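You operate a simulated robot arm through the tools that you are given. There is no shell and no other tool. Be economical: measure what you need, move in short steps, check, and stop when the job is done.

The job below is to be done with a simulated two-armed robot. You get a single attempt, and the scene is never put back.

## Task
Take the purple hank from the middle board of the stock shelf and put it on the brown flat case. Then take the blue comb from the top of the big counter and put it on the top of the wall ledge. Then put the thanks card on the top of the big counter away on the packing table. Do these in the order given.

It is judged by the outcome, as a careful person would: the job done as asked, and still so three seconds after it is handed in. It fails if anything else is knocked over, pushed out of place, dropped, spilled or broken.

## Robot
Two 7-joint arms with fingered hands on one trunk, on a base that drives. Base frame: it is fixed to the floor where the robot stands at the start and does not move with it; the origin is under the middle of the robot, x ahead of it, y to its left, z up. Units: mm, rad, N and s.
The left shoulder is at the start at [151, 170, 1065], the right one opposite. With the tool pointing down near the work surface each hand reaches from about 100 to 820 mm from the robot's upright axis, wherever it stands, measured 20 degrees to its own side. Places, roughly: brown flat case (18x21x3 cm) [-4200, 100, 900]; comb [-7000, -1500, 750]; packing table [-7000, 1000, 800]; thanks card [-6500, -2250, 500]; top of the wall ledge (62x18 cm) [-5120, -3680, 1000]. Payload 4 kg a hand.
The tool frame of a hand sits at the grasp point between the pads (the TCP): z along the fingers, y along the line on which they close. The tips reach 26 mm beyond it. The gripper opens to 132 mm. The gripper's body begins 73 mm behind the TCP. The gripper is a hand of 4 fingers: y runs from the thumb to the fingers, the wrist lies at [0, 0, -224] in the tool frame, and closing takes about 1.5 s.
Orientation is told as [roll, pitch, yaw] about the base's x, y, z axes, in that order, counted from this pose: with the fingers straight down and closing along the base's y, the tool's x points along the base's -x, its y along +y and its z along -z.

## Interface
- The arms move only by the tool step_arm. It takes "left_targets", "right_targets" or both (then of equal length, played together; a hand with none holds still); each is a list of rows, each a list of 2 entries, a list of its own where there are three numbers: the shift along the tool's x, y, z in cm, then the turn, a rotation vector about the tool's x, y, z in rad. In form: [[[tx, ty, tz], [wx, wy, wz]], ...]. A call has 1 to 20 rows; each row is the pose to reach, as a shift and turn from the pose commanded when the call began, along the tool's axes at that moment. "left_grip" and "right_grip" are, for a hand that has rows, the finger opening in cm, from 0 to 13.2, set as the call begins (left out, the last holds). Each row takes 0.2 s and may step no farther than 50 mm and 0.15 rad from the row before; otherwise, or with a gripper value out of range, the whole call is refused. A pose out of reach is approached as far as the arm can. The call stops where the force on the tool passes 40 N (or 10 N more than at its start, if that is more) or the arm is blocked; 0.2 s more then pass. The fingers move at their own pace (about 108 mm/s each) and stop on an object; they squeeze with about 28 N. The grip force told is the motor's: it shows also when the fingers shut on nothing. Time passes only in rows, and 0.2 s behind the last, so rows that repeat a pose let the fingers close. It gives the time, the measured TCP pose, the force on the tool (base axes), the opening and the grip force at its end, in the units of the frame above (readings bear some noise), with the torque about the TCP (base axes, N m) and any sound that the robot's microphone picked up.
- Cameras (640 x 400 px; columns grow to the right, rows downward): "scene" is now at [275, 46.2, 1281.5]; the picture's right is [0.36, -0.93, 0.00], its down [-0.21, -0.08, -0.98] and it looks along [0.91, 0.35, -0.22] (base axes); focal length 263 px, centre (320, 200). "left" rides on the left gripper at [-73, 6, -94] in its tool frame; the picture's right is [-0.08, -1.00, 0.00], its down [0.78, -0.06, -0.62] and it looks along [0.62, -0.05, 0.79] (tool axes); focal length 230 px, centre (320, 200). "right" rides on the right gripper at [73, 6, -94] in its tool frame; the picture's right is [-0.08, 1.00, 0.00], its down [-0.78, -0.06, -0.62] and it looks along [-0.62, -0.05, 0.79] (tool axes); focal length 230 px, centre (320, 200).
- camera(camera): a new picture of that camera. The clock stands still meanwhile.
- lift_body(by): slides the trunk up (or, below 0, down) by that many mm; the arms and the scene camera ride with it, the base frame stays. It gives what a move gives, with no picture.
- base_move(legs): drives the robot by 1 to 6 legs, each [ahead, left, turn to the left] in mm, mm and rad, along the robot's own axes; the way and the turn of a leg run together, so that a leg with both is an arc; at most 1500 mm and 3.142 rad a leg. The arms and the cameras ride along, it lands a little off, and it stops where it bumps. It gives what a move gives.
- finger_targets(finger1, finger2, finger3, thumb_bend, hand): sets how far each is bent, from 0 (flat) to 1 (curled in); at 0.3 the hand is open as for a grip, at 0.7 the pads meet at the TCP. One left out holds its place. A second passes; each finger stops where it meets its share of the squeeze, and holds until it gets a number again. A gripper value or a shape takes the hand back. It gives what a move gives, with no picture; readings hold the bend of each and the force on the fingers (four entries, about 0 where the hand has none), thumb and palm.
- preshape(shape, hand): the hand has 4 fingers and takes this shape, open, in about a second: jaw (thumb against the fingers, like two jaws); tri (thumb and two fingers); tip (a fingertip pinch); poke (one finger out to press); point (the index stretched); flat (the hand flat); cup (the hand cupped); fist (a fist). The gripper value then closes the fingers along that shape, each until it touches; the sizes above hold for jaw. It gives what a move gives, with no picture.
- pan_tilt(pan, tilt): turns the head with the scene camera to pan (to the left, within 1.396 rad either way) and tilt (down, from -0.506 to 1.204), counted from straight ahead of the robot. It gives what a move gives.
- measure_at(camera, pixels): there is no depth. For up to 12 entries [column, row, z] of the newest picture of that camera ("zoom" is the newest enlarged one), the place [x, y] in the base frame at which the ray of that pixel passes the height z, good to about 2 mm, but the place of the scene camera against the robot may be out by one fixed shift of up to 18 mm in any direction. The clock stands still meanwhile.
- enlarge(camera, box): a new picture of the part [left, top, right, bottom] of that camera's present view, enlarged. The clock stands still meanwhile.
- finish_job(): hands the job in; it is judged then, once.

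Work in short steps. Measure before you move; look again where a grasp or a placing could have gone wrong, and mend it. You have 110 turns and 100 pictures in all, those below and enlarged ones among them. Open the grippers and draw the arms clear of the work before you hand the job in, unless the task says otherwise; then end with one line.

The tools are called after "Call:" by a JSON object that holds its "name" and its "arguments". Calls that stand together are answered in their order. step_arm: Moves the arms, as the interface text tells. Its arguments: {"type":"object","properties":{"left_targets":{"type":"array","items":{"type":"array"}},"left_grip":{"type":"number"},"right_targets":{"type":"array","items":{"type":"array"}},"right_grip":{"type":"number"}},"required":[]} The other tools are called the same way: lift_body (by) slides the trunk up or down; preshape (shape, hand) gives the hand a shape; finger_targets (finger1, finger2, finger3, thumb_bend, hand) moves the fingers one by one; base_move (legs) drives the base; pan_tilt (pan, tilt) turns the head that bears the scene camera; camera (camera) takes a picture; measure_at (camera, pixels) gives the place at which the rays of pixels pass given heights; enlarge (camera, box) takes an enlarged picture of a part of a camera's view; finish_job () hands the job in.

At the start:

```text
time_s: 0.0
left_position: [471.6, 427.8, 1157.7]
left_orientation: [-0.053, 0.0, 0.034]
left_contact_force: [-0.4, -0.3, -0.2]
left_ft_torque: [0.03, 0.03, 0.01]
left_finger_gap: 131.8
left_grip_force: 0.1
left_shape: jaw
left_bend: [0.3, 0.3, 0.3, 0.3]
left_finger forces: [0.0, 0.0, 0.1, 0.1, 0.0, 0.0]
right_position: [530.7, -15.3, 1182.9]
right_orientation: [-0.001, 0.001, 0.0]
right_contact_force: [-0.8, 0.2, -0.4]
right_ft_torque: [-0.01, 0.03, -0.01]
right_finger_gap: 132.1
right_grip_force: 0.1
right_shape: jaw
right_bend: [0.3, 0.3, 0.3, 0.3]
right_finger forces: [0.0, 0.0, 0.1, 0.1, 0.1, 0.0]
trunk travel left (down, up): [-84.0, 267.0]
robot x, y, heading: [-0.8, 1.4, -0.003]
head pan, tilt: [0.368, 0.222]
```

scene: 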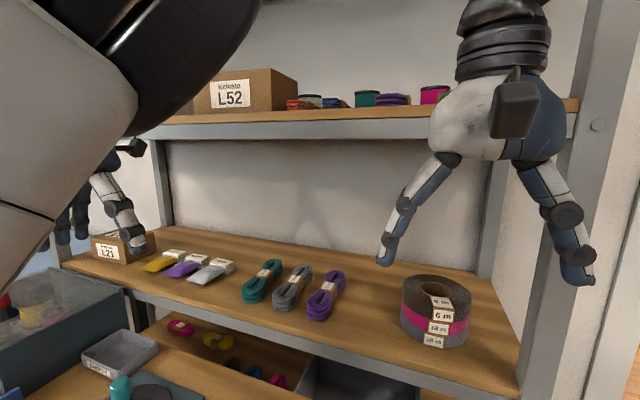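
right: 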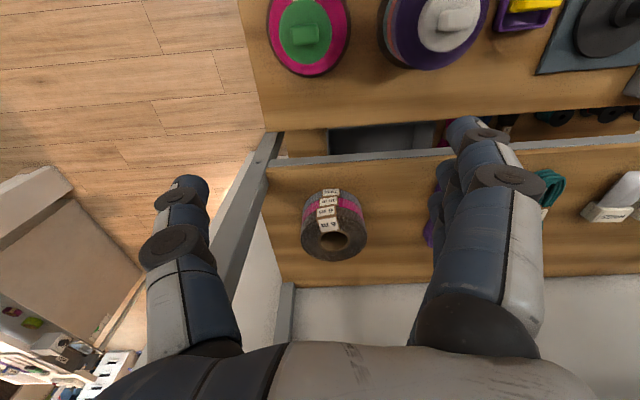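
left: 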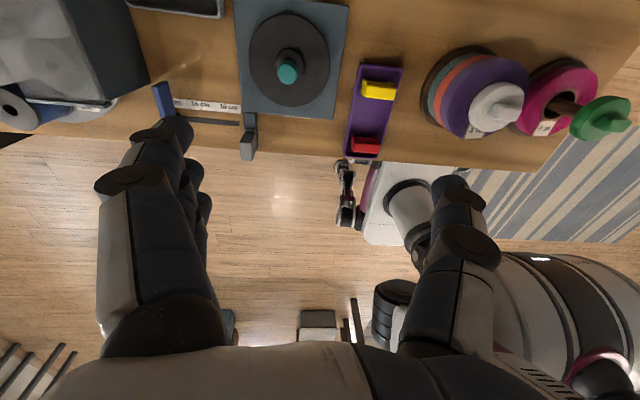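

The hank looks to be at scene (325,295), and the right camera sees it partly hidden behind a finger. I'll measure the hank and board edge from both cameras to get the board height.

Call:
{"name": "measure_at", "arguments": {"camera": "scene", "pixels": [[325, 295, 800], [325, 295, 900], [325, 295, 1000], [441, 285, 900], [441, 285, 1000], [441, 285, 1100], [518, 392, 800], [518, 392, 900], [518, 392, 1000]]}}

Call:
{"name": "measure_at", "arguments": {"camera": "right", "pixels": [[335, 240, 800], [335, 240, 900], [335, 240, 1000], [335, 240, 1100], [268, 185, 800], [268, 185, 900], [268, 185, 1000], [437, 215, 800], [437, 215, 900], [437, 215, 1000]]}}

```text
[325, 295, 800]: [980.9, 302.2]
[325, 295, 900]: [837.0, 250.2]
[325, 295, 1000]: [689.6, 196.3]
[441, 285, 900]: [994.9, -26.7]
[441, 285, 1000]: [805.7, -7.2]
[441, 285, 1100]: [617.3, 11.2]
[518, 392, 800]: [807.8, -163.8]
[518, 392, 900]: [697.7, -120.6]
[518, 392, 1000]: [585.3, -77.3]
```

```text
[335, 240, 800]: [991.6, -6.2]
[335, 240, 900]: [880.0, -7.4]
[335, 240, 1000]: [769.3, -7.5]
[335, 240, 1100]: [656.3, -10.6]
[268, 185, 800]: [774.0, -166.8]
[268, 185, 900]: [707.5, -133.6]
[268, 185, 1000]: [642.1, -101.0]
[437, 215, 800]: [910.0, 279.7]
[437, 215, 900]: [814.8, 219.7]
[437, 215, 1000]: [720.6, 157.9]
```

The board edge seems to be near z≈880. I'll look more steeply down to see the bench, the hank and the robot's clearance.

Call:
{"name": "pan_tilt", "arguments": {"pan": 0.3, "tilt": 0.65}}

Call:
{"name": "camera", "arguments": {"camera": "scene"}}

```text
time_s: 0.9
left_position: [470.1, 430.1, 1156.1]
left_orientation: [-0.058, 0.001, 0.039]
left_contact_force: [-0.6, 0.4, 1.1]
left_ft_torque: [0.0, -0.04, 0.01]
left_finger_gap: 131.7
left_grip_force: 0.1
left_shape: jaw
left_bend: [0.3, 0.3, 0.3, 0.3]
left_finger forces: [0.0, 0.0, 0.0, 0.0, 0.0, 0.0]
right_position: [528.9, -14.6, 1183.3]
right_orientation: [0.0, 0.0, -0.002]
right_contact_force: [-0.5, 0.2, 0.5]
right_ft_torque: [-0.02, -0.02, 0.0]
right_finger_gap: 131.6
right_grip_force: 0.1
right_shape: jaw
right_bend: [0.3, 0.3, 0.3, 0.3]
right_finger forces: [0.0, 0.1, 0.0, 0.0, 0.0, 0.0]
trunk travel left (down, up): [-84.0, 267.0]
robot x, y, heading: [1.4, -3.0, 0.002]
head pan, tilt: [0.3, 0.649]
```

```text
96 pictures are left
```

scene: 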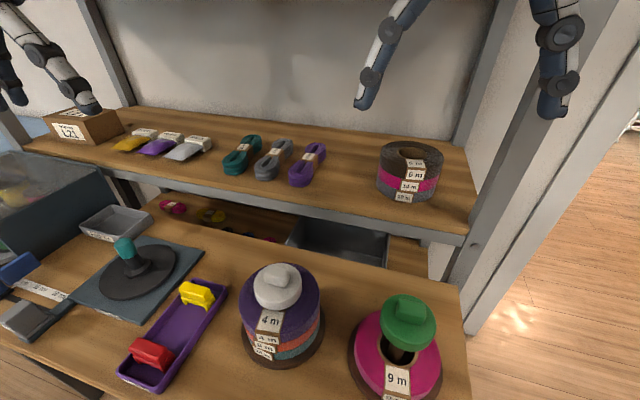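

The hank runs from (298,185) to (317,147) in the scene view, and the way in over the bench looks open. I'll measure its ends and some references at plausible heights.

Call:
{"name": "measure_at", "arguments": {"camera": "scene", "pixels": [[296, 182, 900], [319, 147, 900], [307, 167, 900], [471, 235, 880], [471, 235, 900], [405, 203, 880], [405, 203, 900], [461, 292, 700], [461, 292, 750], [461, 292, 800], [280, 272, 900], [410, 308, 900]]}}

Call:
{"name": "step_arm", "arguments": {"right_targets": [[[0, -4, 0], [0, 0, 0]], [[0, -8, 0], [0, 0, 0]], [[0, -12, 0], [0, 0, 0]], [[0, -15, 0], [0, 0, 0]]]}}

Call:
{"name": "camera", "arguments": {"camera": "right"}}

```text
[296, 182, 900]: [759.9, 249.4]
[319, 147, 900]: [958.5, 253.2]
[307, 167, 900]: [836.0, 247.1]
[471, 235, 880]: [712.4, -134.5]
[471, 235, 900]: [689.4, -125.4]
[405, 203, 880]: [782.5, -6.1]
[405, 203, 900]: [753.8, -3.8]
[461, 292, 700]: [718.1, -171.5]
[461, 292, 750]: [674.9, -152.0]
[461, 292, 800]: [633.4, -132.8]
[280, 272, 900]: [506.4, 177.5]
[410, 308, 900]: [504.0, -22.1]
```

```text
time_s: 1.9
left_position: [470.7, 430.1, 1155.2]
left_orientation: [-0.056, 0.001, 0.038]
left_contact_force: [0.3, -0.5, -1.3]
left_ft_torque: [0.02, 0.0, -0.02]
left_finger_gap: 132.0
left_grip_force: 0.1
left_shape: jaw
left_bend: [0.3, 0.3, 0.3, 0.3]
left_finger forces: [0.1, 0.0, 0.0, 0.1, 0.1, 0.0]
right_position: [530.9, -164.6, 1183.0]
right_orientation: [0.001, 0.001, -0.001]
right_contact_force: [0.5, -0.8, 0.0]
right_ft_torque: [0.02, -0.02, 0.02]
right_finger_gap: 131.9
right_grip_force: 0.1
right_shape: jaw
right_bend: [0.3, 0.3, 0.3, 0.3]
right_finger forces: [0.1, 0.0, 0.0, 0.0, 0.0, 0.1]
trunk travel left (down, up): [-84.0, 267.0]
robot x, y, heading: [6.9, -0.6, -0.001]
head pan, tilt: [0.3, 0.649]
```

```text
95 pictures are left
```

right: 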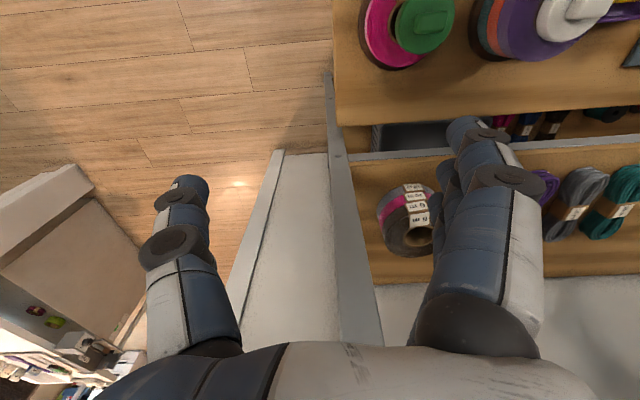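

The right camera now sees the gray hank's band at (572,212) and the teal one's at (620,211); the scene camera has them at about (272,163) and (243,158). I'll triangulate the height from those.

Call:
{"name": "measure_at", "arguments": {"camera": "right", "pixels": [[572, 212, 850], [572, 212, 900], [572, 212, 950], [620, 211, 850], [620, 211, 900], [620, 211, 950], [348, 160, 850], [348, 160, 900]]}}

Call:
{"name": "enlarge", "arguments": {"camera": "scene", "box": [200, 110, 360, 210]}}

Call:
{"name": "measure_at", "arguments": {"camera": "scene", "pixels": [[274, 158, 850], [274, 158, 900], [274, 158, 950], [243, 154, 850], [243, 154, 900], [243, 154, 950], [471, 235, 850], [471, 235, 900]]}}

```text
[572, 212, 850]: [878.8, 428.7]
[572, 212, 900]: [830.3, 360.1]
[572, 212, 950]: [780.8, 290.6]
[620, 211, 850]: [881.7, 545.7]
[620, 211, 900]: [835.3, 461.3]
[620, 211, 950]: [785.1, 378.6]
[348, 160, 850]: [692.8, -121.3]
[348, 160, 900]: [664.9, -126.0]
```

```text
4.00 times, centred on (280, 160) of scene
```

zoom: 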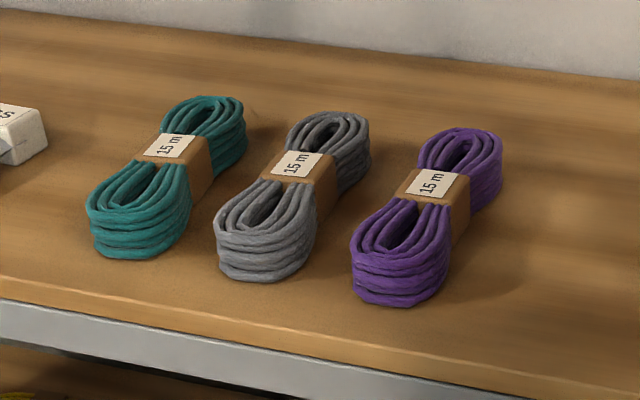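

```text
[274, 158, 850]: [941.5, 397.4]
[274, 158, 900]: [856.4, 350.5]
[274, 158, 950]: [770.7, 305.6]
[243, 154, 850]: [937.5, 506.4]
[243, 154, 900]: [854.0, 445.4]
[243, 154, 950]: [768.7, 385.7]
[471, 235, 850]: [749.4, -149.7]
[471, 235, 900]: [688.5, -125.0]
```

The labels are clear in the zoom: gray (297,163), teal (170,146), purple (432,184). I'll measure those and the purple's ends.

Call:
{"name": "measure_at", "arguments": {"camera": "zoom", "pixels": [[297, 163, 900], [297, 163, 930], [297, 163, 950], [170, 146, 900], [170, 146, 930], [170, 146, 950], [432, 184, 900], [432, 184, 930], [400, 220, 930], [470, 140, 930], [390, 303, 880], [390, 303, 900]]}}

Call:
{"name": "enlarge", "arguments": {"camera": "right", "box": [520, 140, 640, 260]}}

```text
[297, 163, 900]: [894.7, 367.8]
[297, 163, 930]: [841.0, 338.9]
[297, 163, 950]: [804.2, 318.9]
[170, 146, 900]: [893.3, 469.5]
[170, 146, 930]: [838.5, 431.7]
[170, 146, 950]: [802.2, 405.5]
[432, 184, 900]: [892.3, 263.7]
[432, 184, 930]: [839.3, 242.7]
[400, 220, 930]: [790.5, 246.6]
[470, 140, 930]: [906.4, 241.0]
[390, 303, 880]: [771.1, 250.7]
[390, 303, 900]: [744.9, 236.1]
```

```text
3.33 times, centred on (580, 200) of right
```

zoom: 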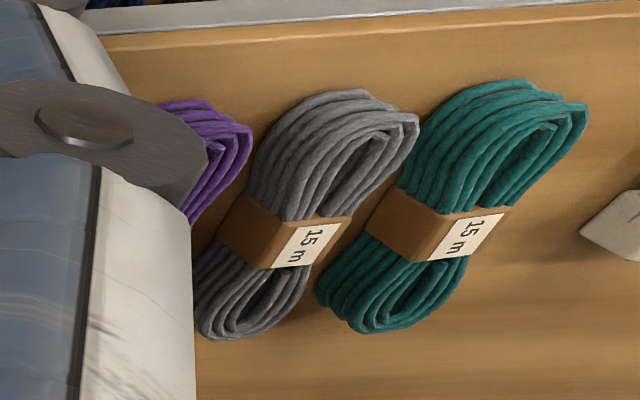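

Call:
{"name": "measure_at", "arguments": {"camera": "zoom", "pixels": [[312, 242, 900], [312, 242, 930], [312, 242, 950], [470, 238, 900], [470, 238, 930], [470, 238, 950], [350, 330, 880], [350, 330, 900], [400, 110, 930], [390, 27, 880], [390, 27, 900]]}}

```text
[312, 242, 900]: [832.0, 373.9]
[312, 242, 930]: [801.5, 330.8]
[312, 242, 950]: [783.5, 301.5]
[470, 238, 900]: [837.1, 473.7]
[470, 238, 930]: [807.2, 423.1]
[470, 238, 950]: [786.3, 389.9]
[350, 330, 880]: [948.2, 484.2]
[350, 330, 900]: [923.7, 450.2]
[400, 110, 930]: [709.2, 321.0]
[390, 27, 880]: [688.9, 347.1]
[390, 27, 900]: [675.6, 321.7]
```

Label tops come out around z≈940, the board near 905, and the purple hank near x≈800, y≈230. I'll bring the left hand to a forward-pitched pre-grasp pose and look with its camera from above.

Call:
{"name": "step_arm", "arguments": {"left_targets": [[[-2, -2.5, 1], [0, -0.14, 0]], [[-4, -5, 3], [0, -0.28, 0]], [[-6, -7.5, 5], [0, -0.42, 0]], [[-8, -10, 7], [0, -0.56, 0]], [[-10, -12.5, 9], [0, -0.7, 0]], [[-12, -15, 11], [0, -0.84, 0]], [[-14, -17.5, 12.5], [0, -0.98, 0]], [[-16, -20.2, 14], [0, -1.05, 0]], [[-16, -20.2, 14], [0, -1.05, 0]]], "left_grip": 9.5}}

Call:
{"name": "camera", "arguments": {"camera": "left"}}

```text
time_s: 3.9
left_position: [666.9, 291.0, 949.7]
left_orientation: [-0.213, -1.023, 0.273]
left_contact_force: [-23.3, 2.4, -5.0]
left_ft_torque: [-0.38, 0.78, 1.9]
left_finger_gap: 97.6
left_grip_force: 0.0
left_shape: jaw
left_bend: [0.66, 0.66, 0.55, 0.62]
left_finger forces: [0.0, 0.1, 22.9, 0.0, 0.2, 0.0]
left hand out of reach, approached as far as the arm can: row 1, 2, 3, 4, 5, 6, 7, 8, 9
right_position: [528.0, -164.5, 1184.4]
right_orientation: [0.002, -0.003, -0.001]
right_contact_force: [-0.6, -1.0, -0.7]
right_ft_torque: [-0.01, 0.0, 0.0]
right_finger_gap: 131.8
right_grip_force: 0.1
right_shape: jaw
right_bend: [0.3, 0.3, 0.3, 0.3]
right_finger forces: [0.0, 0.0, 0.0, 0.0, 0.0, 0.0]
trunk travel left (down, up): [-84.0, 267.0]
robot x, y, heading: [-0.7, -1.2, -0.002]
head pan, tilt: [0.3, 0.649]
```

```text
92 pictures are left
```

left: 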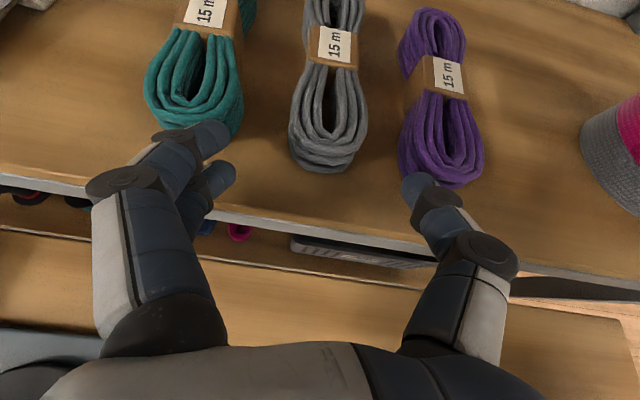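

Finger 3 reads 23 N, so it is touching either the board or the teal hank, and the arm hit a limit. I'll back straight off along the tool axis and re-read the pose.

Call:
{"name": "step_arm", "arguments": {"left_targets": [[[-1, 0, -3], [0, 0, 0]], [[-2, 0, -6], [0, 0, 0]], [[-3, 0, -8], [0, 0, 0]], [[-3, 0, -8], [0, 0, 0]]]}}

Call:
{"name": "camera", "arguments": {"camera": "left"}}

Call:
{"name": "camera", "arguments": {"camera": "scene"}}

```text
time_s: 4.9
left_position: [631.8, 329.2, 971.0]
left_orientation: [-0.228, -1.043, 0.268]
left_contact_force: [0.3, 0.5, -0.2]
left_ft_torque: [-0.03, -0.04, -0.01]
left_finger_gap: 94.8
left_grip_force: 0.1
left_shape: jaw
left_bend: [0.66, 0.66, 0.66, 0.62]
left_finger forces: [0.1, 0.0, 0.0, 0.0, 0.1, 0.0]
left hand out of reach, approached as far as the arm can: row 1, 2, 3, 4
right_position: [530.4, -164.4, 1183.2]
right_orientation: [0.0, 0.001, 0.001]
right_contact_force: [0.6, 1.0, -0.1]
right_ft_torque: [0.02, -0.02, 0.05]
right_finger_gap: 131.8
right_grip_force: 0.1
right_shape: jaw
right_bend: [0.3, 0.3, 0.3, 0.3]
right_finger forces: [0.1, 0.1, 0.0, 0.1, 0.0, 0.1]
trunk travel left (down, up): [-84.0, 267.0]
robot x, y, heading: [-2.1, -0.2, 0.002]
head pan, tilt: [0.3, 0.649]
```

```text
91 pictures are left
```

left: 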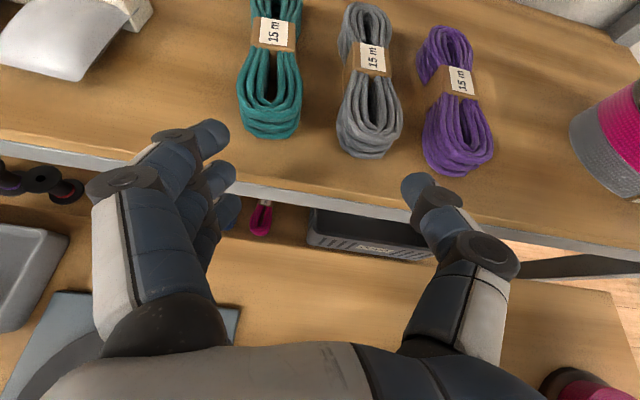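

```text
90 pictures are left
```

scene: 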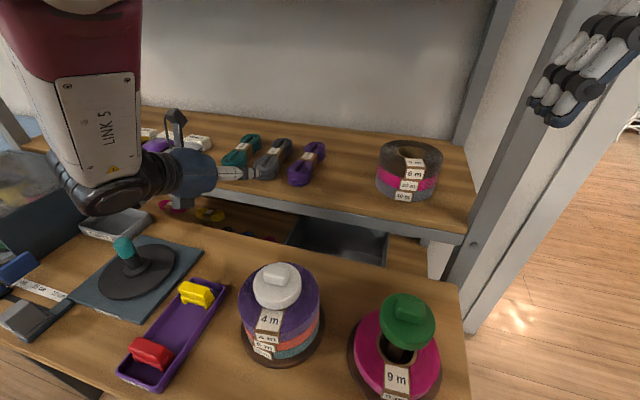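

Nothing on the shelf has moved. The limit seems to come from the wrist being folded too close to the shoulder, so I'll back the base away 200 mm and a little right, then unfold forward.

Call:
{"name": "base_move", "arguments": {"legs": [[-220, -60, 0]]}}

Call:
{"name": "step_arm", "arguments": {"left_targets": [[[0, 0, 0], [0, 0, 0]]]}}

```text
time_s: 6.6
left_position: [412.8, 271.6, 967.8]
left_orientation: [-0.218, -1.034, 0.265]
left_contact_force: [-0.4, -0.3, -0.5]
left_ft_torque: [0.01, 0.01, -0.02]
left_finger_gap: 95.3
left_grip_force: 0.0
left_shape: jaw
left_bend: [0.66, 0.66, 0.66, 0.62]
left_finger forces: [0.0, 0.0, 0.0, 0.0, 0.1, 0.1]
right_position: [313.6, -224.2, 1183.1]
right_orientation: [-0.001, -0.001, 0.002]
right_contact_force: [-0.4, 1.4, 1.0]
right_ft_torque: [0.04, -0.01, -0.02]
right_finger_gap: 131.8
right_grip_force: 0.0
right_shape: jaw
right_bend: [0.3, 0.3, 0.3, 0.3]
right_finger forces: [0.0, 0.1, 0.1, 0.0, 0.0, 0.0]
trunk travel left (down, up): [-84.0, 267.0]
robot x, y, heading: [-219.6, -60.3, 0.007]
head pan, tilt: [0.3, 0.649]
```

```text
time_s: 7.0
left_position: [412.9, 274.0, 966.6]
left_orientation: [-0.231, -1.034, 0.28]
left_contact_force: [0.2, -0.1, 0.1]
left_ft_torque: [0.0, 0.01, 0.02]
left_finger_gap: 95.4
left_grip_force: 0.1
left_shape: jaw
left_bend: [0.66, 0.66, 0.66, 0.62]
left_finger forces: [0.1, 0.0, 0.0, 0.0, 0.0, 0.1]
right_position: [313.8, -224.0, 1182.1]
right_orientation: [-0.001, 0.001, 0.002]
right_contact_force: [-0.3, 0.2, 0.1]
right_ft_torque: [-0.02, -0.03, 0.02]
right_finger_gap: 131.8
right_grip_force: 0.1
right_shape: jaw
right_bend: [0.3, 0.3, 0.3, 0.3]
right_finger forces: [0.0, 0.0, 0.1, 0.0, 0.1, 0.0]
trunk travel left (down, up): [-84.0, 267.0]
robot x, y, heading: [-215.2, -58.3, 0.003]
head pan, tilt: [0.3, 0.649]
```

The arm is back within range: tool z≈(0.87,0,-0.5). I'll level the closing line with a 0.136 turn and go forward to about (660,230,1010), raising first.

Call:
{"name": "step_arm", "arguments": {"left_targets": [[[-4, -1, 0.5], [0, 0, 0.06]], [[-7.5, -2.5, 4], [0, 0, 0.136]], [[-10, -4, 8], [0, 0, 0.136]], [[-12, -5, 12], [0, 0, 0.136]], [[-13.5, -6, 16], [0, 0, 0.136]], [[-15.2, -6.8, 19.2], [0, 0, 0.136]], [[-15.2, -6.8, 19.2], [0, 0, 0.136]]]}}

Call:
{"name": "camera", "arguments": {"camera": "left"}}

```text
refused: row 2 steps farther than a row can; nothing moved
```

```text
89 pictures are left
```

left: 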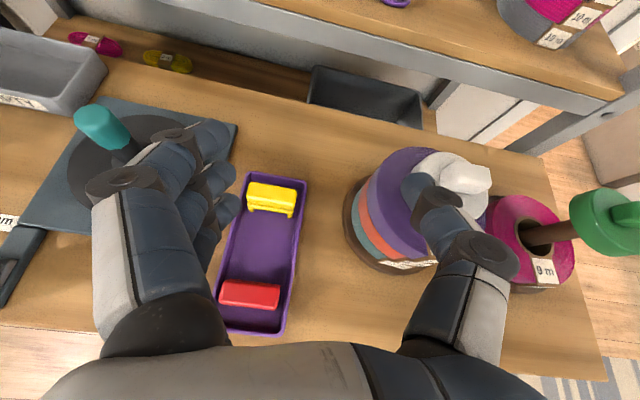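

The second row was over the step limit. I'll resend the move with smaller, even steps.

Call:
{"name": "step_arm", "arguments": {"left_targets": [[[-4, -0.5, 0.5], [0, 0, 0.06]], [[-7, -1.5, 3.5], [0, 0, 0.136]], [[-9, -2.8, 7.5], [0, 0, 0.136]], [[-11, -4, 11.5], [0, 0, 0.136]], [[-13, -5.4, 15.5], [0, 0, 0.136]], [[-15.2, -6.8, 19.2], [0, 0, 0.136]], [[-15.2, -6.8, 19.2], [0, 0, 0.136]]]}}

Call:
{"name": "camera", "arguments": {"camera": "left"}}

```text
time_s: 8.6
left_position: [657.7, 228.0, 1010.6]
left_orientation: [0.016, -1.049, -0.004]
left_contact_force: [0.6, -0.3, 1.0]
left_ft_torque: [-0.01, 0.0, 0.0]
left_finger_gap: 95.3
left_grip_force: 0.1
left_shape: jaw
left_bend: [0.66, 0.66, 0.66, 0.62]
left_finger forces: [0.0, 0.0, 0.0, 0.1, 0.0, 0.0]
left hand out of reach, approached as far as the arm can: row 1
right_position: [313.5, -223.0, 1183.6]
right_orientation: [0.0, -0.001, 0.001]
right_contact_force: [-0.3, 0.5, -0.4]
right_ft_torque: [-0.03, -0.01, 0.0]
right_finger_gap: 131.9
right_grip_force: 0.0
right_shape: jaw
right_bend: [0.3, 0.3, 0.3, 0.3]
right_finger forces: [0.1, 0.0, 0.0, 0.0, 0.0, 0.0]
trunk travel left (down, up): [-84.0, 267.0]
robot x, y, heading: [-212.3, -60.3, -0.002]
head pan, tilt: [0.3, 0.649]
```

```text
88 pictures are left
```

left: 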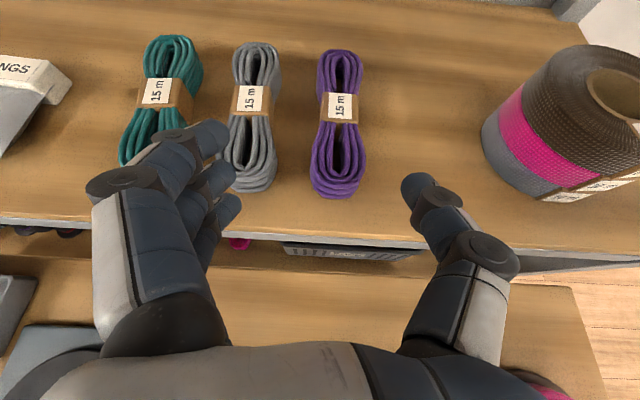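

The pose is exactly as planned, with the purple hank aligned at label (340,105). I'll measure it and its ends.

Call:
{"name": "measure_at", "arguments": {"camera": "left", "pixels": [[340, 105, 920], [340, 105, 940], [340, 105, 960], [338, 195, 900], [338, 195, 915], [340, 50, 930], [312, 160, 925], [364, 160, 925], [270, 180, 925], [252, 99, 940]]}}

```text
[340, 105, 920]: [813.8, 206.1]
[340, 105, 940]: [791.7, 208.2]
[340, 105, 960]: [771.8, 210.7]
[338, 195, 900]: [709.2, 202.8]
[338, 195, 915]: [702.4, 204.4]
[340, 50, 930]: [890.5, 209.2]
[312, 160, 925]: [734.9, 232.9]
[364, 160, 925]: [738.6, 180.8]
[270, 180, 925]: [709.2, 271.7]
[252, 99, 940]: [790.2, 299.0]
```

The two hand cameras agree on the label at about (782,209,950), so the board is near 912. The three fingers stack along tool x, so I'll use a steeper pitch of -0.6 so they lie along the hank, raise the hand, and narrow the grip to 8 cm.

Call:
{"name": "step_arm", "arguments": {"left_targets": [[[-1, -0.6, -1.2], [0, 0.14, 0]], [[-2.2, -1.2, -2.5], [0, 0.28, 0]], [[-3.4, -1.9, -4], [0, 0.42, 0]], [[-3.4, -1.9, -4], [0, 0.45, 0]], [[-3.4, -1.9, -4], [0, 0.45, 0]]], "left_grip": 8}}

Call:
{"name": "base_move", "arguments": {"legs": [[120, 0, 0]]}}

Call:
{"name": "camera", "arguments": {"camera": "left"}}

Call:
{"name": "camera", "arguments": {"camera": "scene"}}

```text
time_s: 9.8
left_position: [641.4, 209.5, 1057.8]
left_orientation: [0.01, -0.596, 0.005]
left_contact_force: [0.9, 0.1, -0.2]
left_ft_torque: [0.01, 0.0, 0.02]
left_finger_gap: 80.3
left_grip_force: 0.1
left_shape: jaw
left_bend: [0.71, 0.71, 0.71, 0.69]
left_finger forces: [0.0, 0.0, 0.0, 0.0, 0.1, 0.0]
left hand out of reach, approached as far as the arm can: row 1
right_position: [314.3, -223.5, 1182.4]
right_orientation: [0.001, -0.001, 0.002]
right_contact_force: [0.1, 0.0, -0.5]
right_ft_torque: [-0.01, 0.01, 0.0]
right_finger_gap: 131.6
right_grip_force: 0.1
right_shape: jaw
right_bend: [0.3, 0.3, 0.3, 0.3]
right_finger forces: [0.0, 0.0, 0.1, 0.1, 0.0, 0.0]
trunk travel left (down, up): [-84.0, 267.0]
robot x, y, heading: [-218.7, -61.1, 0.006]
head pan, tilt: [0.3, 0.649]
```

```text
time_s: 11.0
left_position: [762.2, 208.1, 1059.3]
left_orientation: [0.008, -0.599, 0.003]
left_contact_force: [0.3, 0.6, -0.6]
left_ft_torque: [-0.01, -0.03, 0.01]
left_finger_gap: 80.3
left_grip_force: 0.0
left_shape: jaw
left_bend: [0.71, 0.71, 0.71, 0.69]
left_finger forces: [0.0, 0.0, 0.0, 0.0, 0.0, 0.0]
right_position: [434.3, -223.4, 1183.2]
right_orientation: [0.0, -0.001, 0.001]
right_contact_force: [0.0, 0.8, 0.2]
right_ft_torque: [0.03, -0.02, -0.03]
right_finger_gap: 131.8
right_grip_force: 0.0
right_shape: jaw
right_bend: [0.3, 0.3, 0.3, 0.3]
right_finger forces: [0.1, 0.0, 0.0, 0.0, 0.0, 0.0]
trunk travel left (down, up): [-84.0, 267.0]
robot x, y, heading: [-99.1, -62.1, 0.003]
head pan, tilt: [0.3, 0.649]
```

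```text
87 pictures are left
```

left: 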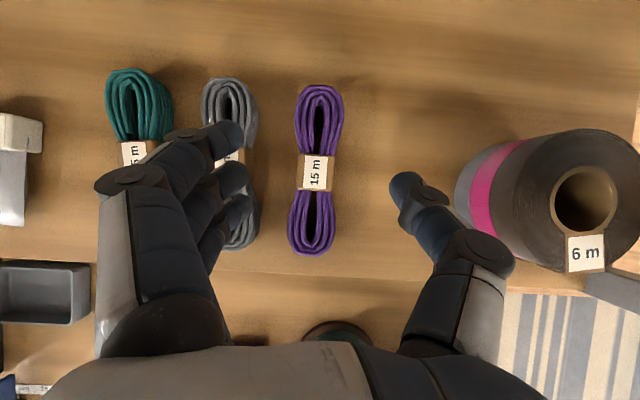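

```text
86 pictures are left
```

scene: 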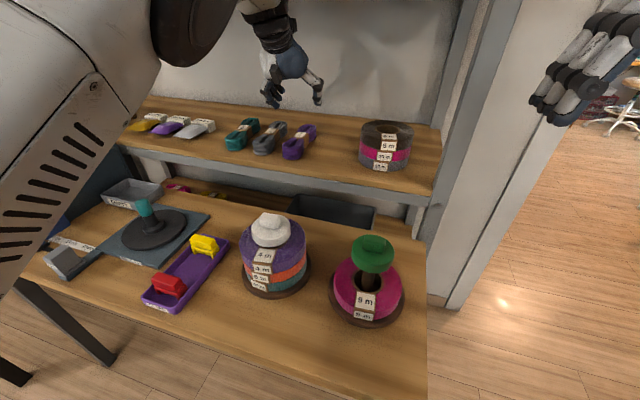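

The hank is now seen almost from straight above, with its label at (315,172). I'll measure again before lowering.

Call:
{"name": "measure_at", "arguments": {"camera": "left", "pixels": [[315, 172, 930], [315, 172, 940], [315, 172, 950], [319, 88, 930], [312, 254, 930], [291, 215, 930], [333, 215, 930], [258, 215, 930], [410, 190, 1036], [228, 180, 1036]]}}

```text
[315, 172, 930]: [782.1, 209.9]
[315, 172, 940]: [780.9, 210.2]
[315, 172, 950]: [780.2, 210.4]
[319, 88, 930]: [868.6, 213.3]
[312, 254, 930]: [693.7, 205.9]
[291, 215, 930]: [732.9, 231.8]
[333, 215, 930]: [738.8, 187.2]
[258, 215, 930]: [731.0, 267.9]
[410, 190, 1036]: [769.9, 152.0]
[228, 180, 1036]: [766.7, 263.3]
```

The label is at (781,210). The fingers look about 95 mm apart at the tips, which is too close to the gray hank, so I'll narrow to 6.5 cm and check.

Call:
{"name": "step_arm", "arguments": {"left_targets": [[[1.5, 0.2, 4], [0, 0, 0]], [[1.5, 0.2, 4], [0, 0, 0]]], "left_grip": 6.4}}

Call:
{"name": "camera", "arguments": {"camera": "left"}}

```text
time_s: 11.6
left_position: [768.8, 211.2, 1017.0]
left_orientation: [0.009, -0.601, 0.003]
left_contact_force: [-0.6, 0.4, 1.1]
left_ft_torque: [0.02, -0.01, 0.01]
left_finger_gap: 64.7
left_grip_force: 0.2
left_shape: jaw
left_bend: [0.73, 0.73, 0.73, 0.7]
left_finger forces: [0.0, 0.0, 0.0, 0.0, 0.0, 0.0]
right_position: [432.2, -224.2, 1183.8]
right_orientation: [0.001, -0.002, 0.0]
right_contact_force: [0.2, 0.4, -0.3]
right_ft_torque: [0.0, 0.0, -0.01]
right_finger_gap: 132.0
right_grip_force: 0.1
right_shape: jaw
right_bend: [0.3, 0.3, 0.3, 0.3]
right_finger forces: [0.0, 0.1, 0.1, 0.0, 0.0, 0.0]
trunk travel left (down, up): [-84.0, 267.0]
robot x, y, heading: [-98.2, -58.8, 0.007]
head pan, tilt: [0.3, 0.649]
```

```text
85 pictures are left
```

left: 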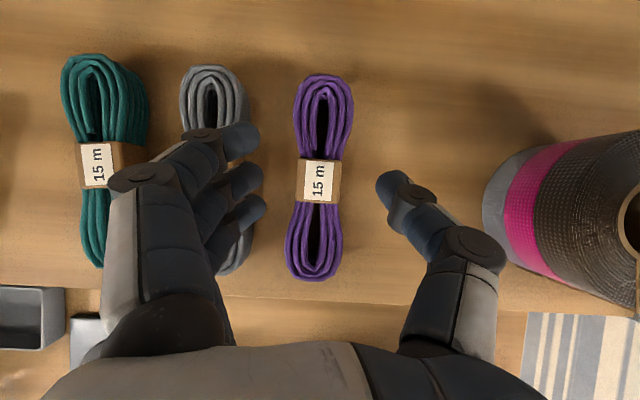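

The fingers are centred on the hank. I'll measure the fingertips at z≈995 to confirm clearance to the gray hank.

Call:
{"name": "measure_at", "arguments": {"camera": "left", "pixels": [[262, 178, 995], [240, 165, 995], [377, 188, 995], [258, 140, 1000], [266, 210, 990], [249, 110, 930], [318, 180, 945]]}}

```text
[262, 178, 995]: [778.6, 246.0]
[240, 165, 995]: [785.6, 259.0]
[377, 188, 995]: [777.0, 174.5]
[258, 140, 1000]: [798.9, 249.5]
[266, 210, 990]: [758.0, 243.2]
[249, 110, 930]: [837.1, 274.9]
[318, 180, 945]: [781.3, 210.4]
```

Clearance holds: fingers at 246–259, gray edge about 270, hank 187–232. I'll lower to z≈949.

Call:
{"name": "step_arm", "arguments": {"left_targets": [[[1, -0.05, 2.2], [0, 0, 0]], [[2, -0.1, 4.2], [0, 0, 0]], [[2.9, -0.1, 6.1], [0, 0, 0]], [[2.9, -0.1, 6.1], [0, 0, 0]]]}}

Call:
{"name": "camera", "arguments": {"camera": "left"}}

```text
time_s: 12.6
left_position: [780.5, 210.3, 956.6]
left_orientation: [0.013, -0.608, 0.002]
left_contact_force: [3.7, 0.2, 16.5]
left_ft_torque: [0.74, 0.0, -0.17]
left_finger_gap: 64.6
left_grip_force: 0.0
left_shape: jaw
left_bend: [0.73, 0.73, 0.74, 0.7]
left_finger forces: [0.1, 0.0, 17.1, 0.0, 0.0, 0.0]
right_position: [430.2, -223.9, 1185.3]
right_orientation: [0.002, -0.003, 0.001]
right_contact_force: [-0.6, 0.4, -0.5]
right_ft_torque: [0.01, 0.03, 0.0]
right_finger_gap: 131.9
right_grip_force: 0.1
right_shape: jaw
right_bend: [0.3, 0.3, 0.3, 0.3]
right_finger forces: [0.1, 0.1, 0.0, 0.1, 0.0, 0.1]
trunk travel left (down, up): [-84.0, 267.0]
robot x, y, heading: [-99.7, -59.8, 0.003]
head pan, tilt: [0.3, 0.649]
```

```text
84 pictures are left
```

left: 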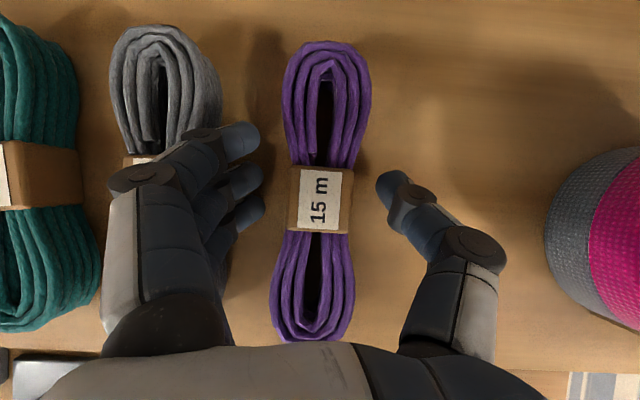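

Finger 3 is touching the board at TCP z 957, so the board is near 915. I'll lift slightly, steepen the pitch to -0.3 so all the fingers sit low on the hank, then lower to about 946.

Call:
{"name": "step_arm", "arguments": {"left_targets": [[[-0.6, 0, -0.8], [0, 0.1, 0]], [[-0.6, 0, -0.8], [0, 0.2, 0]], [[-0.6, 0, -0.8], [0, 0.3, 0]], [[0, 0, 0], [0, 0.3, 0]], [[0.55, 0, 0.8], [0, 0.3, 0]], [[0.55, 0, 0.8], [0, 0.3, 0]]]}}

```text
time_s: 14.0
left_position: [772.0, 211.7, 950.4]
left_orientation: [0.011, -0.312, 0.004]
left_contact_force: [1.1, 1.7, 34.5]
left_ft_torque: [1.46, 0.64, -0.12]
left_finger_gap: 64.4
left_grip_force: 0.0
left_shape: jaw
left_bend: [0.73, 0.73, 0.77, 0.7]
left_finger forces: [0.1, 0.0, 34.6, 0.0, 0.1, 0.0]
left hand out of reach, approached as far as the arm can: row 3, 4, 5, 6
right_position: [427.7, -225.3, 1187.6]
right_orientation: [0.002, -0.006, 0.003]
right_contact_force: [-0.3, -0.3, 0.9]
right_ft_torque: [-0.01, -0.02, 0.02]
right_finger_gap: 131.9
right_grip_force: 0.1
right_shape: jaw
right_bend: [0.3, 0.3, 0.3, 0.3]
right_finger forces: [0.1, 0.1, 0.0, 0.0, 0.0, 0.0]
trunk travel left (down, up): [-84.0, 267.0]
robot x, y, heading: [-101.3, -59.8, 0.003]
head pan, tilt: [0.3, 0.649]
```

It's in contact again at 950 with 35 N on finger 3, so I'll lift about 4 mm and close on the hank.

Call:
{"name": "step_arm", "arguments": {"left_targets": [[[-0.1, 0, -0.5], [0, 0, 0]], [[-0.1, 0, -0.5], [0, 0, 0]], [[-0.1, 0, -0.5], [0, 0, 0]], [[-0.1, 0, -0.5], [0, 0, 0]], [[-0.1, 0, -0.5], [0, 0, 0]], [[-0.1, 0, -0.5], [0, 0, 0]], [[-0.1, 0, -0.5], [0, 0, 0]]], "left_grip": 0}}

Call:
{"name": "camera", "arguments": {"camera": "left"}}

```text
time_s: 15.6
left_position: [772.3, 212.8, 951.1]
left_orientation: [0.008, -0.307, 0.005]
left_contact_force: [5.7, 10.9, 33.3]
left_ft_torque: [1.6, 0.49, -0.45]
left_finger_gap: 34.8
left_grip_force: 28.2
left_shape: jaw
left_bend: [0.73, 0.73, 0.77, 0.71]
left_finger forces: [10.7, 12.4, 33.3, 0.0, 23.0, 0.2]
right_position: [429.1, -223.9, 1185.4]
right_orientation: [-0.001, -0.003, 0.001]
right_contact_force: [0.1, 0.9, 0.0]
right_ft_torque: [-0.04, 0.02, -0.01]
right_finger_gap: 131.9
right_grip_force: 0.0
right_shape: jaw
right_bend: [0.3, 0.3, 0.3, 0.3]
right_finger forces: [0.1, 0.1, 0.1, 0.1, 0.0, 0.1]
trunk travel left (down, up): [-84.0, 267.0]
robot x, y, heading: [-97.0, -62.0, 0.001]
head pan, tilt: [0.3, 0.649]
```

```text
83 pictures are left
```

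left: 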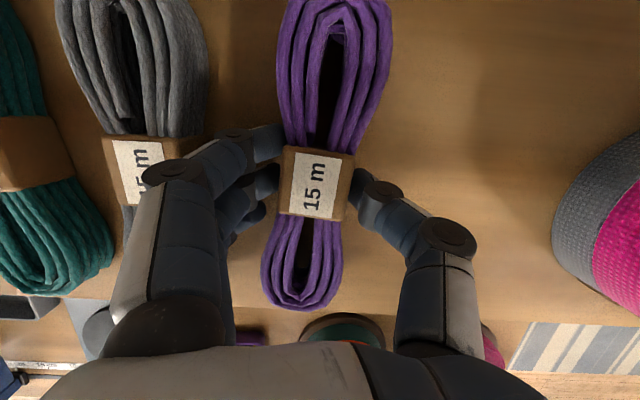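

The grip holds on the band at 28 N with a 35 mm gap. I'll lift 6 cm and check.

Call:
{"name": "step_arm", "arguments": {"left_targets": [[[-0.5, 0, -1.5], [0, 0, 0]], [[-1.0, 0, -3.5], [0, 0, 0]], [[-1.8, 0, -5.7], [0, 0, 0]], [[-1.8, 0, -5.7], [0, 0, 0]]]}}

Call:
{"name": "camera", "arguments": {"camera": "left"}}

```text
time_s: 16.6
left_position: [763.6, 213.9, 1002.2]
left_orientation: [0.008, -0.297, 0.006]
left_contact_force: [-0.4, -0.8, -1.1]
left_ft_torque: [-0.02, -0.01, 0.0]
left_finger_gap: 31.8
left_grip_force: 27.7
left_shape: jaw
left_bend: [0.73, 0.72, 0.76, 0.7]
left_finger forces: [10.6, 11.1, 3.0, 0.0, 24.6, 0.0]
left hand out of reach, approached as far as the arm can: row 2, 3, 4
right_position: [433.8, -223.6, 1182.8]
right_orientation: [0.0, 0.0, 0.003]
right_contact_force: [-0.2, -0.5, 0.8]
right_ft_torque: [0.0, 0.0, 0.01]
right_finger_gap: 131.8
right_grip_force: 0.0
right_shape: jaw
right_bend: [0.3, 0.3, 0.3, 0.3]
right_finger forces: [0.0, 0.0, 0.0, 0.0, 0.0, 0.1]
trunk travel left (down, up): [-84.0, 267.0]
robot x, y, heading: [-94.2, -62.0, 0.007]
head pan, tilt: [0.3, 0.649]
```

```text
82 pictures are left
```

left: 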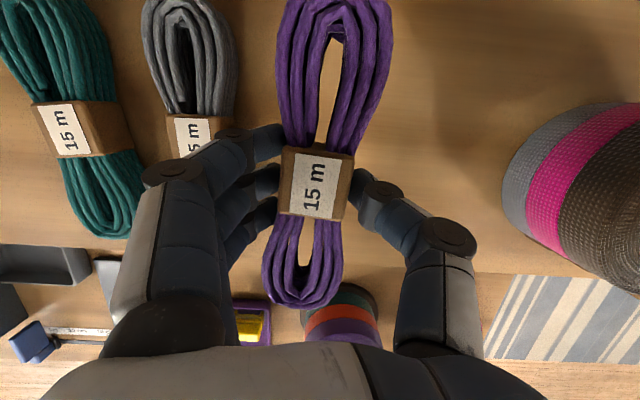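

The hank is held cleanly and the others are undisturbed. I'll back the base out of the shelf.

Call:
{"name": "base_move", "arguments": {"legs": [[-700, 0, 0]]}}

Call:
{"name": "pan_tilt", "arguments": {"pan": 1.39, "tilt": 0.3}}

Call:
{"name": "camera", "arguments": {"camera": "scene"}}

Call:
{"name": "pan_tilt", "arguments": {"pan": -1.39, "tilt": 0.3}}

Call:
{"name": "camera", "arguments": {"camera": "scene"}}

```text
time_s: 20.4
left_position: [69.7, 207.0, 1002.8]
left_orientation: [0.008, -0.298, -0.001]
left_contact_force: [0.0, -0.2, -0.8]
left_ft_torque: [0.03, -0.03, 0.01]
left_finger_gap: 31.6
left_grip_force: 28.4
left_shape: jaw
left_bend: [0.73, 0.72, 0.76, 0.7]
left_finger forces: [10.7, 11.1, 2.8, 0.0, 24.5, 0.0]
right_position: [-263.9, -226.2, 1182.6]
right_orientation: [-0.001, -0.001, -0.008]
right_contact_force: [0.3, 0.3, -0.4]
right_ft_torque: [-0.01, -0.01, 0.0]
right_finger_gap: 131.8
right_grip_force: 0.1
right_shape: jaw
right_bend: [0.3, 0.3, 0.3, 0.3]
right_finger forces: [0.1, 0.0, 0.1, 0.0, 0.0, 0.0]
trunk travel left (down, up): [-84.0, 267.0]
robot x, y, heading: [-794.1, -55.8, 0.0]
head pan, tilt: [0.3, 0.649]
```

```text
time_s: 21.8
left_position: [70.2, 207.7, 1003.2]
left_orientation: [0.009, -0.3, -0.002]
left_contact_force: [-0.4, -0.5, -1.0]
left_ft_torque: [0.01, -0.02, 0.0]
left_finger_gap: 31.7
left_grip_force: 28.2
left_shape: jaw
left_bend: [0.73, 0.72, 0.76, 0.7]
left_finger forces: [10.6, 11.1, 3.0, 0.1, 24.5, 0.1]
right_position: [-263.0, -224.9, 1182.9]
right_orientation: [0.001, 0.001, -0.006]
right_contact_force: [0.2, 0.4, -1.2]
right_ft_torque: [0.0, -0.03, 0.0]
right_finger_gap: 132.2
right_grip_force: 0.1
right_shape: jaw
right_bend: [0.3, 0.3, 0.3, 0.3]
right_finger forces: [0.0, 0.1, 0.0, 0.0, 0.0, 0.0]
trunk travel left (down, up): [-84.0, 267.0]
robot x, y, heading: [-793.7, -57.0, -0.006]
head pan, tilt: [1.389, 0.3]
```

```text
81 pictures are left
```

scene: 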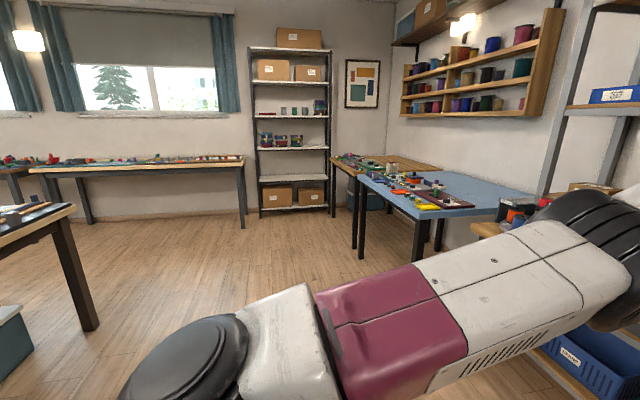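

```text
time_s: 24.2
left_position: [69.7, 207.7, 1001.9]
left_orientation: [0.009, -0.298, 0.0]
left_contact_force: [1.3, -0.4, -1.4]
left_ft_torque: [0.01, 0.03, 0.0]
left_finger_gap: 31.9
left_grip_force: 27.7
left_shape: jaw
left_bend: [0.73, 0.72, 0.76, 0.7]
left_finger forces: [10.6, 11.2, 2.8, 0.0, 24.5, 0.0]
right_position: [-263.9, -226.2, 1184.1]
right_orientation: [-0.001, -0.001, -0.005]
right_contact_force: [0.2, 0.1, -0.1]
right_ft_torque: [0.0, -0.02, 0.03]
right_finger_gap: 132.0
right_grip_force: 0.1
right_shape: jaw
right_bend: [0.3, 0.3, 0.3, 0.3]
right_finger forces: [0.0, 0.0, 0.0, 0.0, 0.0, 0.0]
trunk travel left (down, up): [-84.0, 267.0]
robot x, y, heading: [-795.0, -56.0, -0.008]
head pan, tilt: [-1.389, 0.3]
```

```text
80 pictures are left
```

scene: 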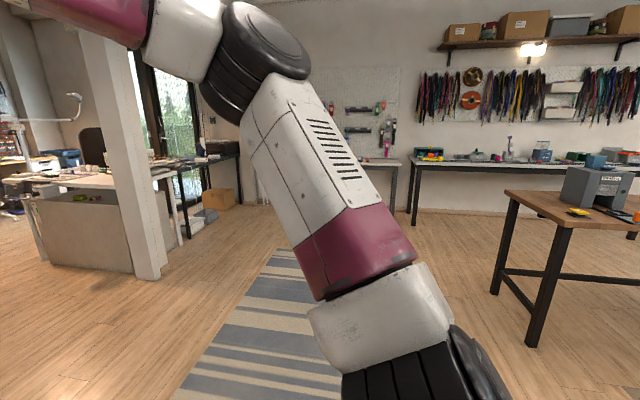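

The room is open and nothing is near either side. I'll draw the left hand in to a compact carry pose before turning around.

Call:
{"name": "step_arm", "arguments": {"left_targets": [[[3.7, 0.7, -2.7], [0, 0.05, 0]], [[7.4, 1.5, -5.4], [0, 0.1, 0]], [[11.1, 2.2, -8.1], [0, 0.15, 0]], [[14.8, 3, -10.8], [0, 0.2, 0]], [[18.5, 3.7, -13.5], [0, 0.25, 0]], [[22.2, 4.5, -16.2], [0, 0.3, 0]], [[26, 5.2, -19], [0, 0.3, 0]], [[29.9, 6, -21.8], [0, 0.3, 0]]]}}

Call:
{"name": "base_move", "arguments": {"legs": [[0, 0, 1.5708], [0, 0, 1.5708]]}}

Call:
{"name": "pan_tilt", "arguments": {"pan": 0, "tilt": 0.35}}

Call:
{"name": "camera", "arguments": {"camera": "scene"}}

```text
time_s: 26.0
left_position: [-247.6, 327.6, 1126.6]
left_orientation: [-0.052, -0.008, 0.033]
left_contact_force: [-1.3, -0.4, -0.4]
left_ft_torque: [-0.02, -0.01, 0.02]
left_finger_gap: 31.4
left_grip_force: 27.7
left_shape: jaw
left_bend: [0.73, 0.73, 0.76, 0.71]
left_finger forces: [9.8, 10.6, 3.0, 0.1, 23.1, 0.1]
left hand out of reach, approached as far as the arm can: row 7, 8
right_position: [-264.9, -226.1, 1185.1]
right_orientation: [0.0, -0.001, -0.004]
right_contact_force: [-1.0, 0.4, 0.6]
right_ft_torque: [0.04, -0.03, -0.01]
right_finger_gap: 131.9
right_grip_force: 0.1
right_shape: jaw
right_bend: [0.3, 0.3, 0.3, 0.3]
right_finger forces: [0.0, 0.0, 0.1, 0.1, 0.0, 0.0]
trunk travel left (down, up): [-84.0, 267.0]
robot x, y, heading: [-794.6, -56.8, -0.009]
head pan, tilt: [-1.389, 0.3]
```

```text
time_s: 34.1
left_position: [-1337.8, -447.5, 1121.4]
left_orientation: [-0.046, 0.004, -3.098]
left_contact_force: [-0.5, 0.7, -0.9]
left_ft_torque: [0.02, 0.01, 0.02]
left_finger_gap: 31.3
left_grip_force: 27.9
left_shape: jaw
left_bend: [0.73, 0.73, 0.76, 0.71]
left_finger forces: [9.4, 10.2, 2.7, 0.0, 22.4, 0.0]
right_position: [-1324.0, 105.9, 1183.4]
right_orientation: [-0.001, 0.0, -3.14]
right_contact_force: [0.4, 0.3, 0.1]
right_ft_torque: [0.02, 0.01, 0.01]
right_finger_gap: 132.0
right_grip_force: 0.0
right_shape: jaw
right_bend: [0.3, 0.3, 0.3, 0.3]
right_finger forces: [0.0, 0.0, 0.1, 0.0, 0.1, 0.0]
trunk travel left (down, up): [-84.0, 267.0]
robot x, y, heading: [-793.4, -59.7, -3.146]
head pan, tilt: [-1.389, 0.3]
```

```text
time_s: 35.6
left_position: [-1336.6, -449.3, 1121.2]
left_orientation: [-0.053, 0.003, -3.095]
left_contact_force: [-0.3, 0.1, -1.0]
left_ft_torque: [-0.03, 0.01, -0.01]
left_finger_gap: 31.1
left_grip_force: 28.1
left_shape: jaw
left_bend: [0.73, 0.73, 0.76, 0.71]
left_finger forces: [9.7, 10.3, 2.8, 0.0, 22.6, 0.0]
right_position: [-1324.2, 106.7, 1183.4]
right_orientation: [-0.001, -0.001, -3.14]
right_contact_force: [-0.5, 0.2, 0.0]
right_ft_torque: [0.0, -0.03, 0.04]
right_finger_gap: 131.9
right_grip_force: 0.1
right_shape: jaw
right_bend: [0.3, 0.3, 0.3, 0.3]
right_finger forces: [0.0, 0.1, 0.1, 0.0, 0.1, 0.0]
trunk travel left (down, up): [-84.0, 267.0]
robot x, y, heading: [-793.3, -55.7, -3.139]
head pan, tilt: [0.0, 0.351]
```

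```text
79 pictures are left
```

scene: 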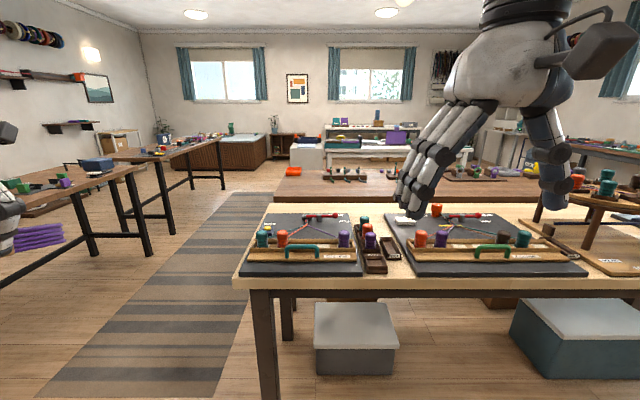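

I'm facing -x now, with a table straight ahead. I'll measure its edge and features to locate where the case at (-4200,100,900) should appear, and enlarge that region.

Call:
{"name": "measure_at", "arguments": {"camera": "scene", "pixels": [[235, 283, 750], [235, 283, 850], [275, 203, 750], [275, 203, 850], [294, 171, 800], [294, 171, 900], [337, 140, 900], [397, 143, 900], [310, 160, 900], [190, 200, 750], [100, 190, 750]]}}

Call:
{"name": "enlarge", "arguments": {"camera": "scene", "box": [240, 90, 480, 240]}}

```text
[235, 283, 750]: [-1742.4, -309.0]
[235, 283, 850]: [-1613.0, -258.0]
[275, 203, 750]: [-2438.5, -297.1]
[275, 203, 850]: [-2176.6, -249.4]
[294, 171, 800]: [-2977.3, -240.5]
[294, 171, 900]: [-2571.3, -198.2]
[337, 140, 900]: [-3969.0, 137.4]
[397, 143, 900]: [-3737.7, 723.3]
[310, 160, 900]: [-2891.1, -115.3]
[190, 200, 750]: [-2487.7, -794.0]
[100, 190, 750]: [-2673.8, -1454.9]
```

```text
2.67 times, centred on (360, 165) of scene
```

zoom: 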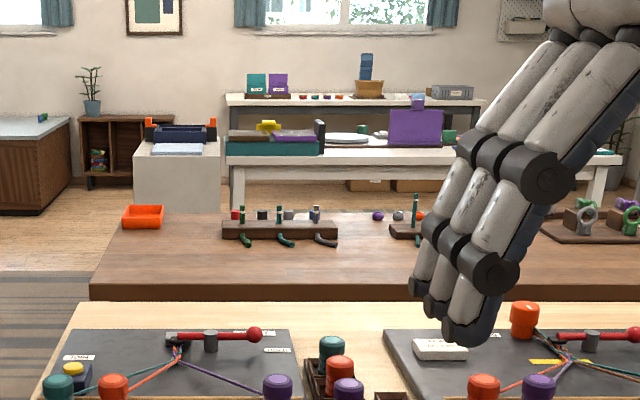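

The case should be at the far bench around (337,140), behind two tables, so I'll go down the rug aisle on the left. I'll measure the aisle limits first.

Call:
{"name": "measure_at", "arguments": {"camera": "scene", "pixels": [[138, 172, 750], [152, 253, 0], [90, 258, 0], [227, 190, 0], [216, 393, 0], [271, 398, 0], [40, 396, 0], [244, 193, 0], [265, 148, 750], [170, 163, 750], [172, 233, 0], [285, 170, 0]]}}

```text
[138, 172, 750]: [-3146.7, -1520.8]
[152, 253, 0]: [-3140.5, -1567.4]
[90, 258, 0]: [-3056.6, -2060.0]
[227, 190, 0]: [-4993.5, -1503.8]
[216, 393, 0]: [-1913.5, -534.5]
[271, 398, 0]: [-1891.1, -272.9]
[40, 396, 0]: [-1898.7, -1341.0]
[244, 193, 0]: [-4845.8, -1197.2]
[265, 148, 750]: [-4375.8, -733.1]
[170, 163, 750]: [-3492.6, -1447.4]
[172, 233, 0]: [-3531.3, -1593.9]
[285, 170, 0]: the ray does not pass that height
```

The aisle lies between y≈-280 and y≈-1500. I'll strafe to y≈-900 and drive ahead.

Call:
{"name": "base_move", "arguments": {"legs": [[0, 845, 0], [1500, 0, 0], [900, 0, 0]]}}

Call:
{"name": "pan_tilt", "arguments": {"pan": -0.8, "tilt": 0.4}}

Call:
{"name": "camera", "arguments": {"camera": "scene"}}

```text
time_s: 54.8
left_position: [-3741.5, -1284.9, 1120.9]
left_orientation: [-0.052, 0.003, -3.096]
left_contact_force: [-0.1, -0.2, -0.8]
left_ft_torque: [-0.05, 0.0, -0.01]
left_finger_gap: 31.4
left_grip_force: 28.5
left_shape: jaw
left_bend: [0.73, 0.73, 0.76, 0.71]
left_finger forces: [9.6, 10.2, 2.9, 0.0, 22.5, 0.0]
right_position: [-3727.0, -730.0, 1183.8]
right_orientation: [-0.001, 0.001, 3.14]
right_contact_force: [0.5, -0.3, 0.1]
right_ft_torque: [0.0, -0.03, 0.04]
right_finger_gap: 131.9
right_grip_force: 0.1
right_shape: jaw
right_bend: [0.3, 0.3, 0.3, 0.3]
right_finger forces: [0.0, 0.0, 0.0, 0.0, 0.1, 0.0]
trunk travel left (down, up): [-84.0, 267.0]
robot x, y, heading: [-3192.5, -897.8, 3.145]
head pan, tilt: [0.0, 0.351]
```

```text
time_s: 55.9
left_position: [-3740.4, -1286.1, 1119.5]
left_orientation: [-0.054, 0.005, -3.096]
left_contact_force: [-0.5, -0.2, -1.6]
left_ft_torque: [0.01, 0.01, 0.01]
left_finger_gap: 31.1
left_grip_force: 27.6
left_shape: jaw
left_bend: [0.73, 0.73, 0.76, 0.71]
left_finger forces: [9.6, 10.2, 3.0, 0.1, 22.5, 0.0]
right_position: [-3727.3, -728.9, 1182.5]
right_orientation: [0.001, 0.001, 3.14]
right_contact_force: [0.1, 0.3, 0.1]
right_ft_torque: [0.01, -0.01, -0.02]
right_finger_gap: 131.9
right_grip_force: 0.1
right_shape: jaw
right_bend: [0.3, 0.3, 0.3, 0.3]
right_finger forces: [0.0, 0.1, 0.0, 0.0, 0.1, 0.0]
trunk travel left (down, up): [-84.0, 267.0]
robot x, y, heading: [-3196.4, -895.7, 3.142]
head pan, tilt: [-0.799, 0.4]
```

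```text
77 pictures are left
```

scene: 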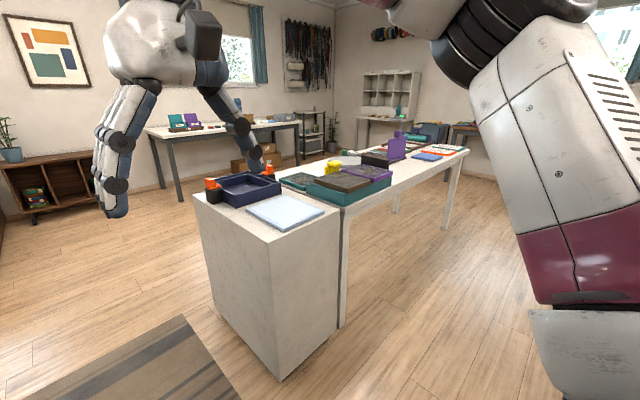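

A long white table lies to the right, with flat items around (340,182). I'll enlarge it.

Call:
{"name": "enlarge", "arguments": {"camera": "scene", "box": [190, 110, 480, 240]}}

Call:
{"name": "measure_at", "arguments": {"camera": "zoom", "pixels": [[340, 155, 850], [340, 155, 900], [340, 155, 950], [335, 213, 800], [335, 213, 850], [575, 85, 850]]}}

```text
2.21 times, centred on (335, 175) of scene
```

zoom: 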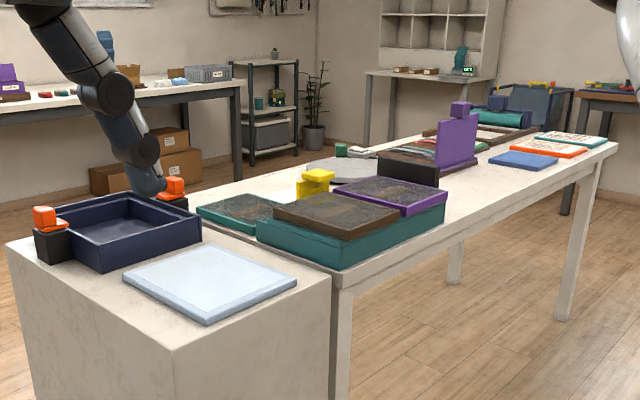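

```text
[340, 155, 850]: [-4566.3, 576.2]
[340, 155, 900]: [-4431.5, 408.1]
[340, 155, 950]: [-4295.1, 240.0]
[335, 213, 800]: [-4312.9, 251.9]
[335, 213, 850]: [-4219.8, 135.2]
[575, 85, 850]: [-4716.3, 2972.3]
```

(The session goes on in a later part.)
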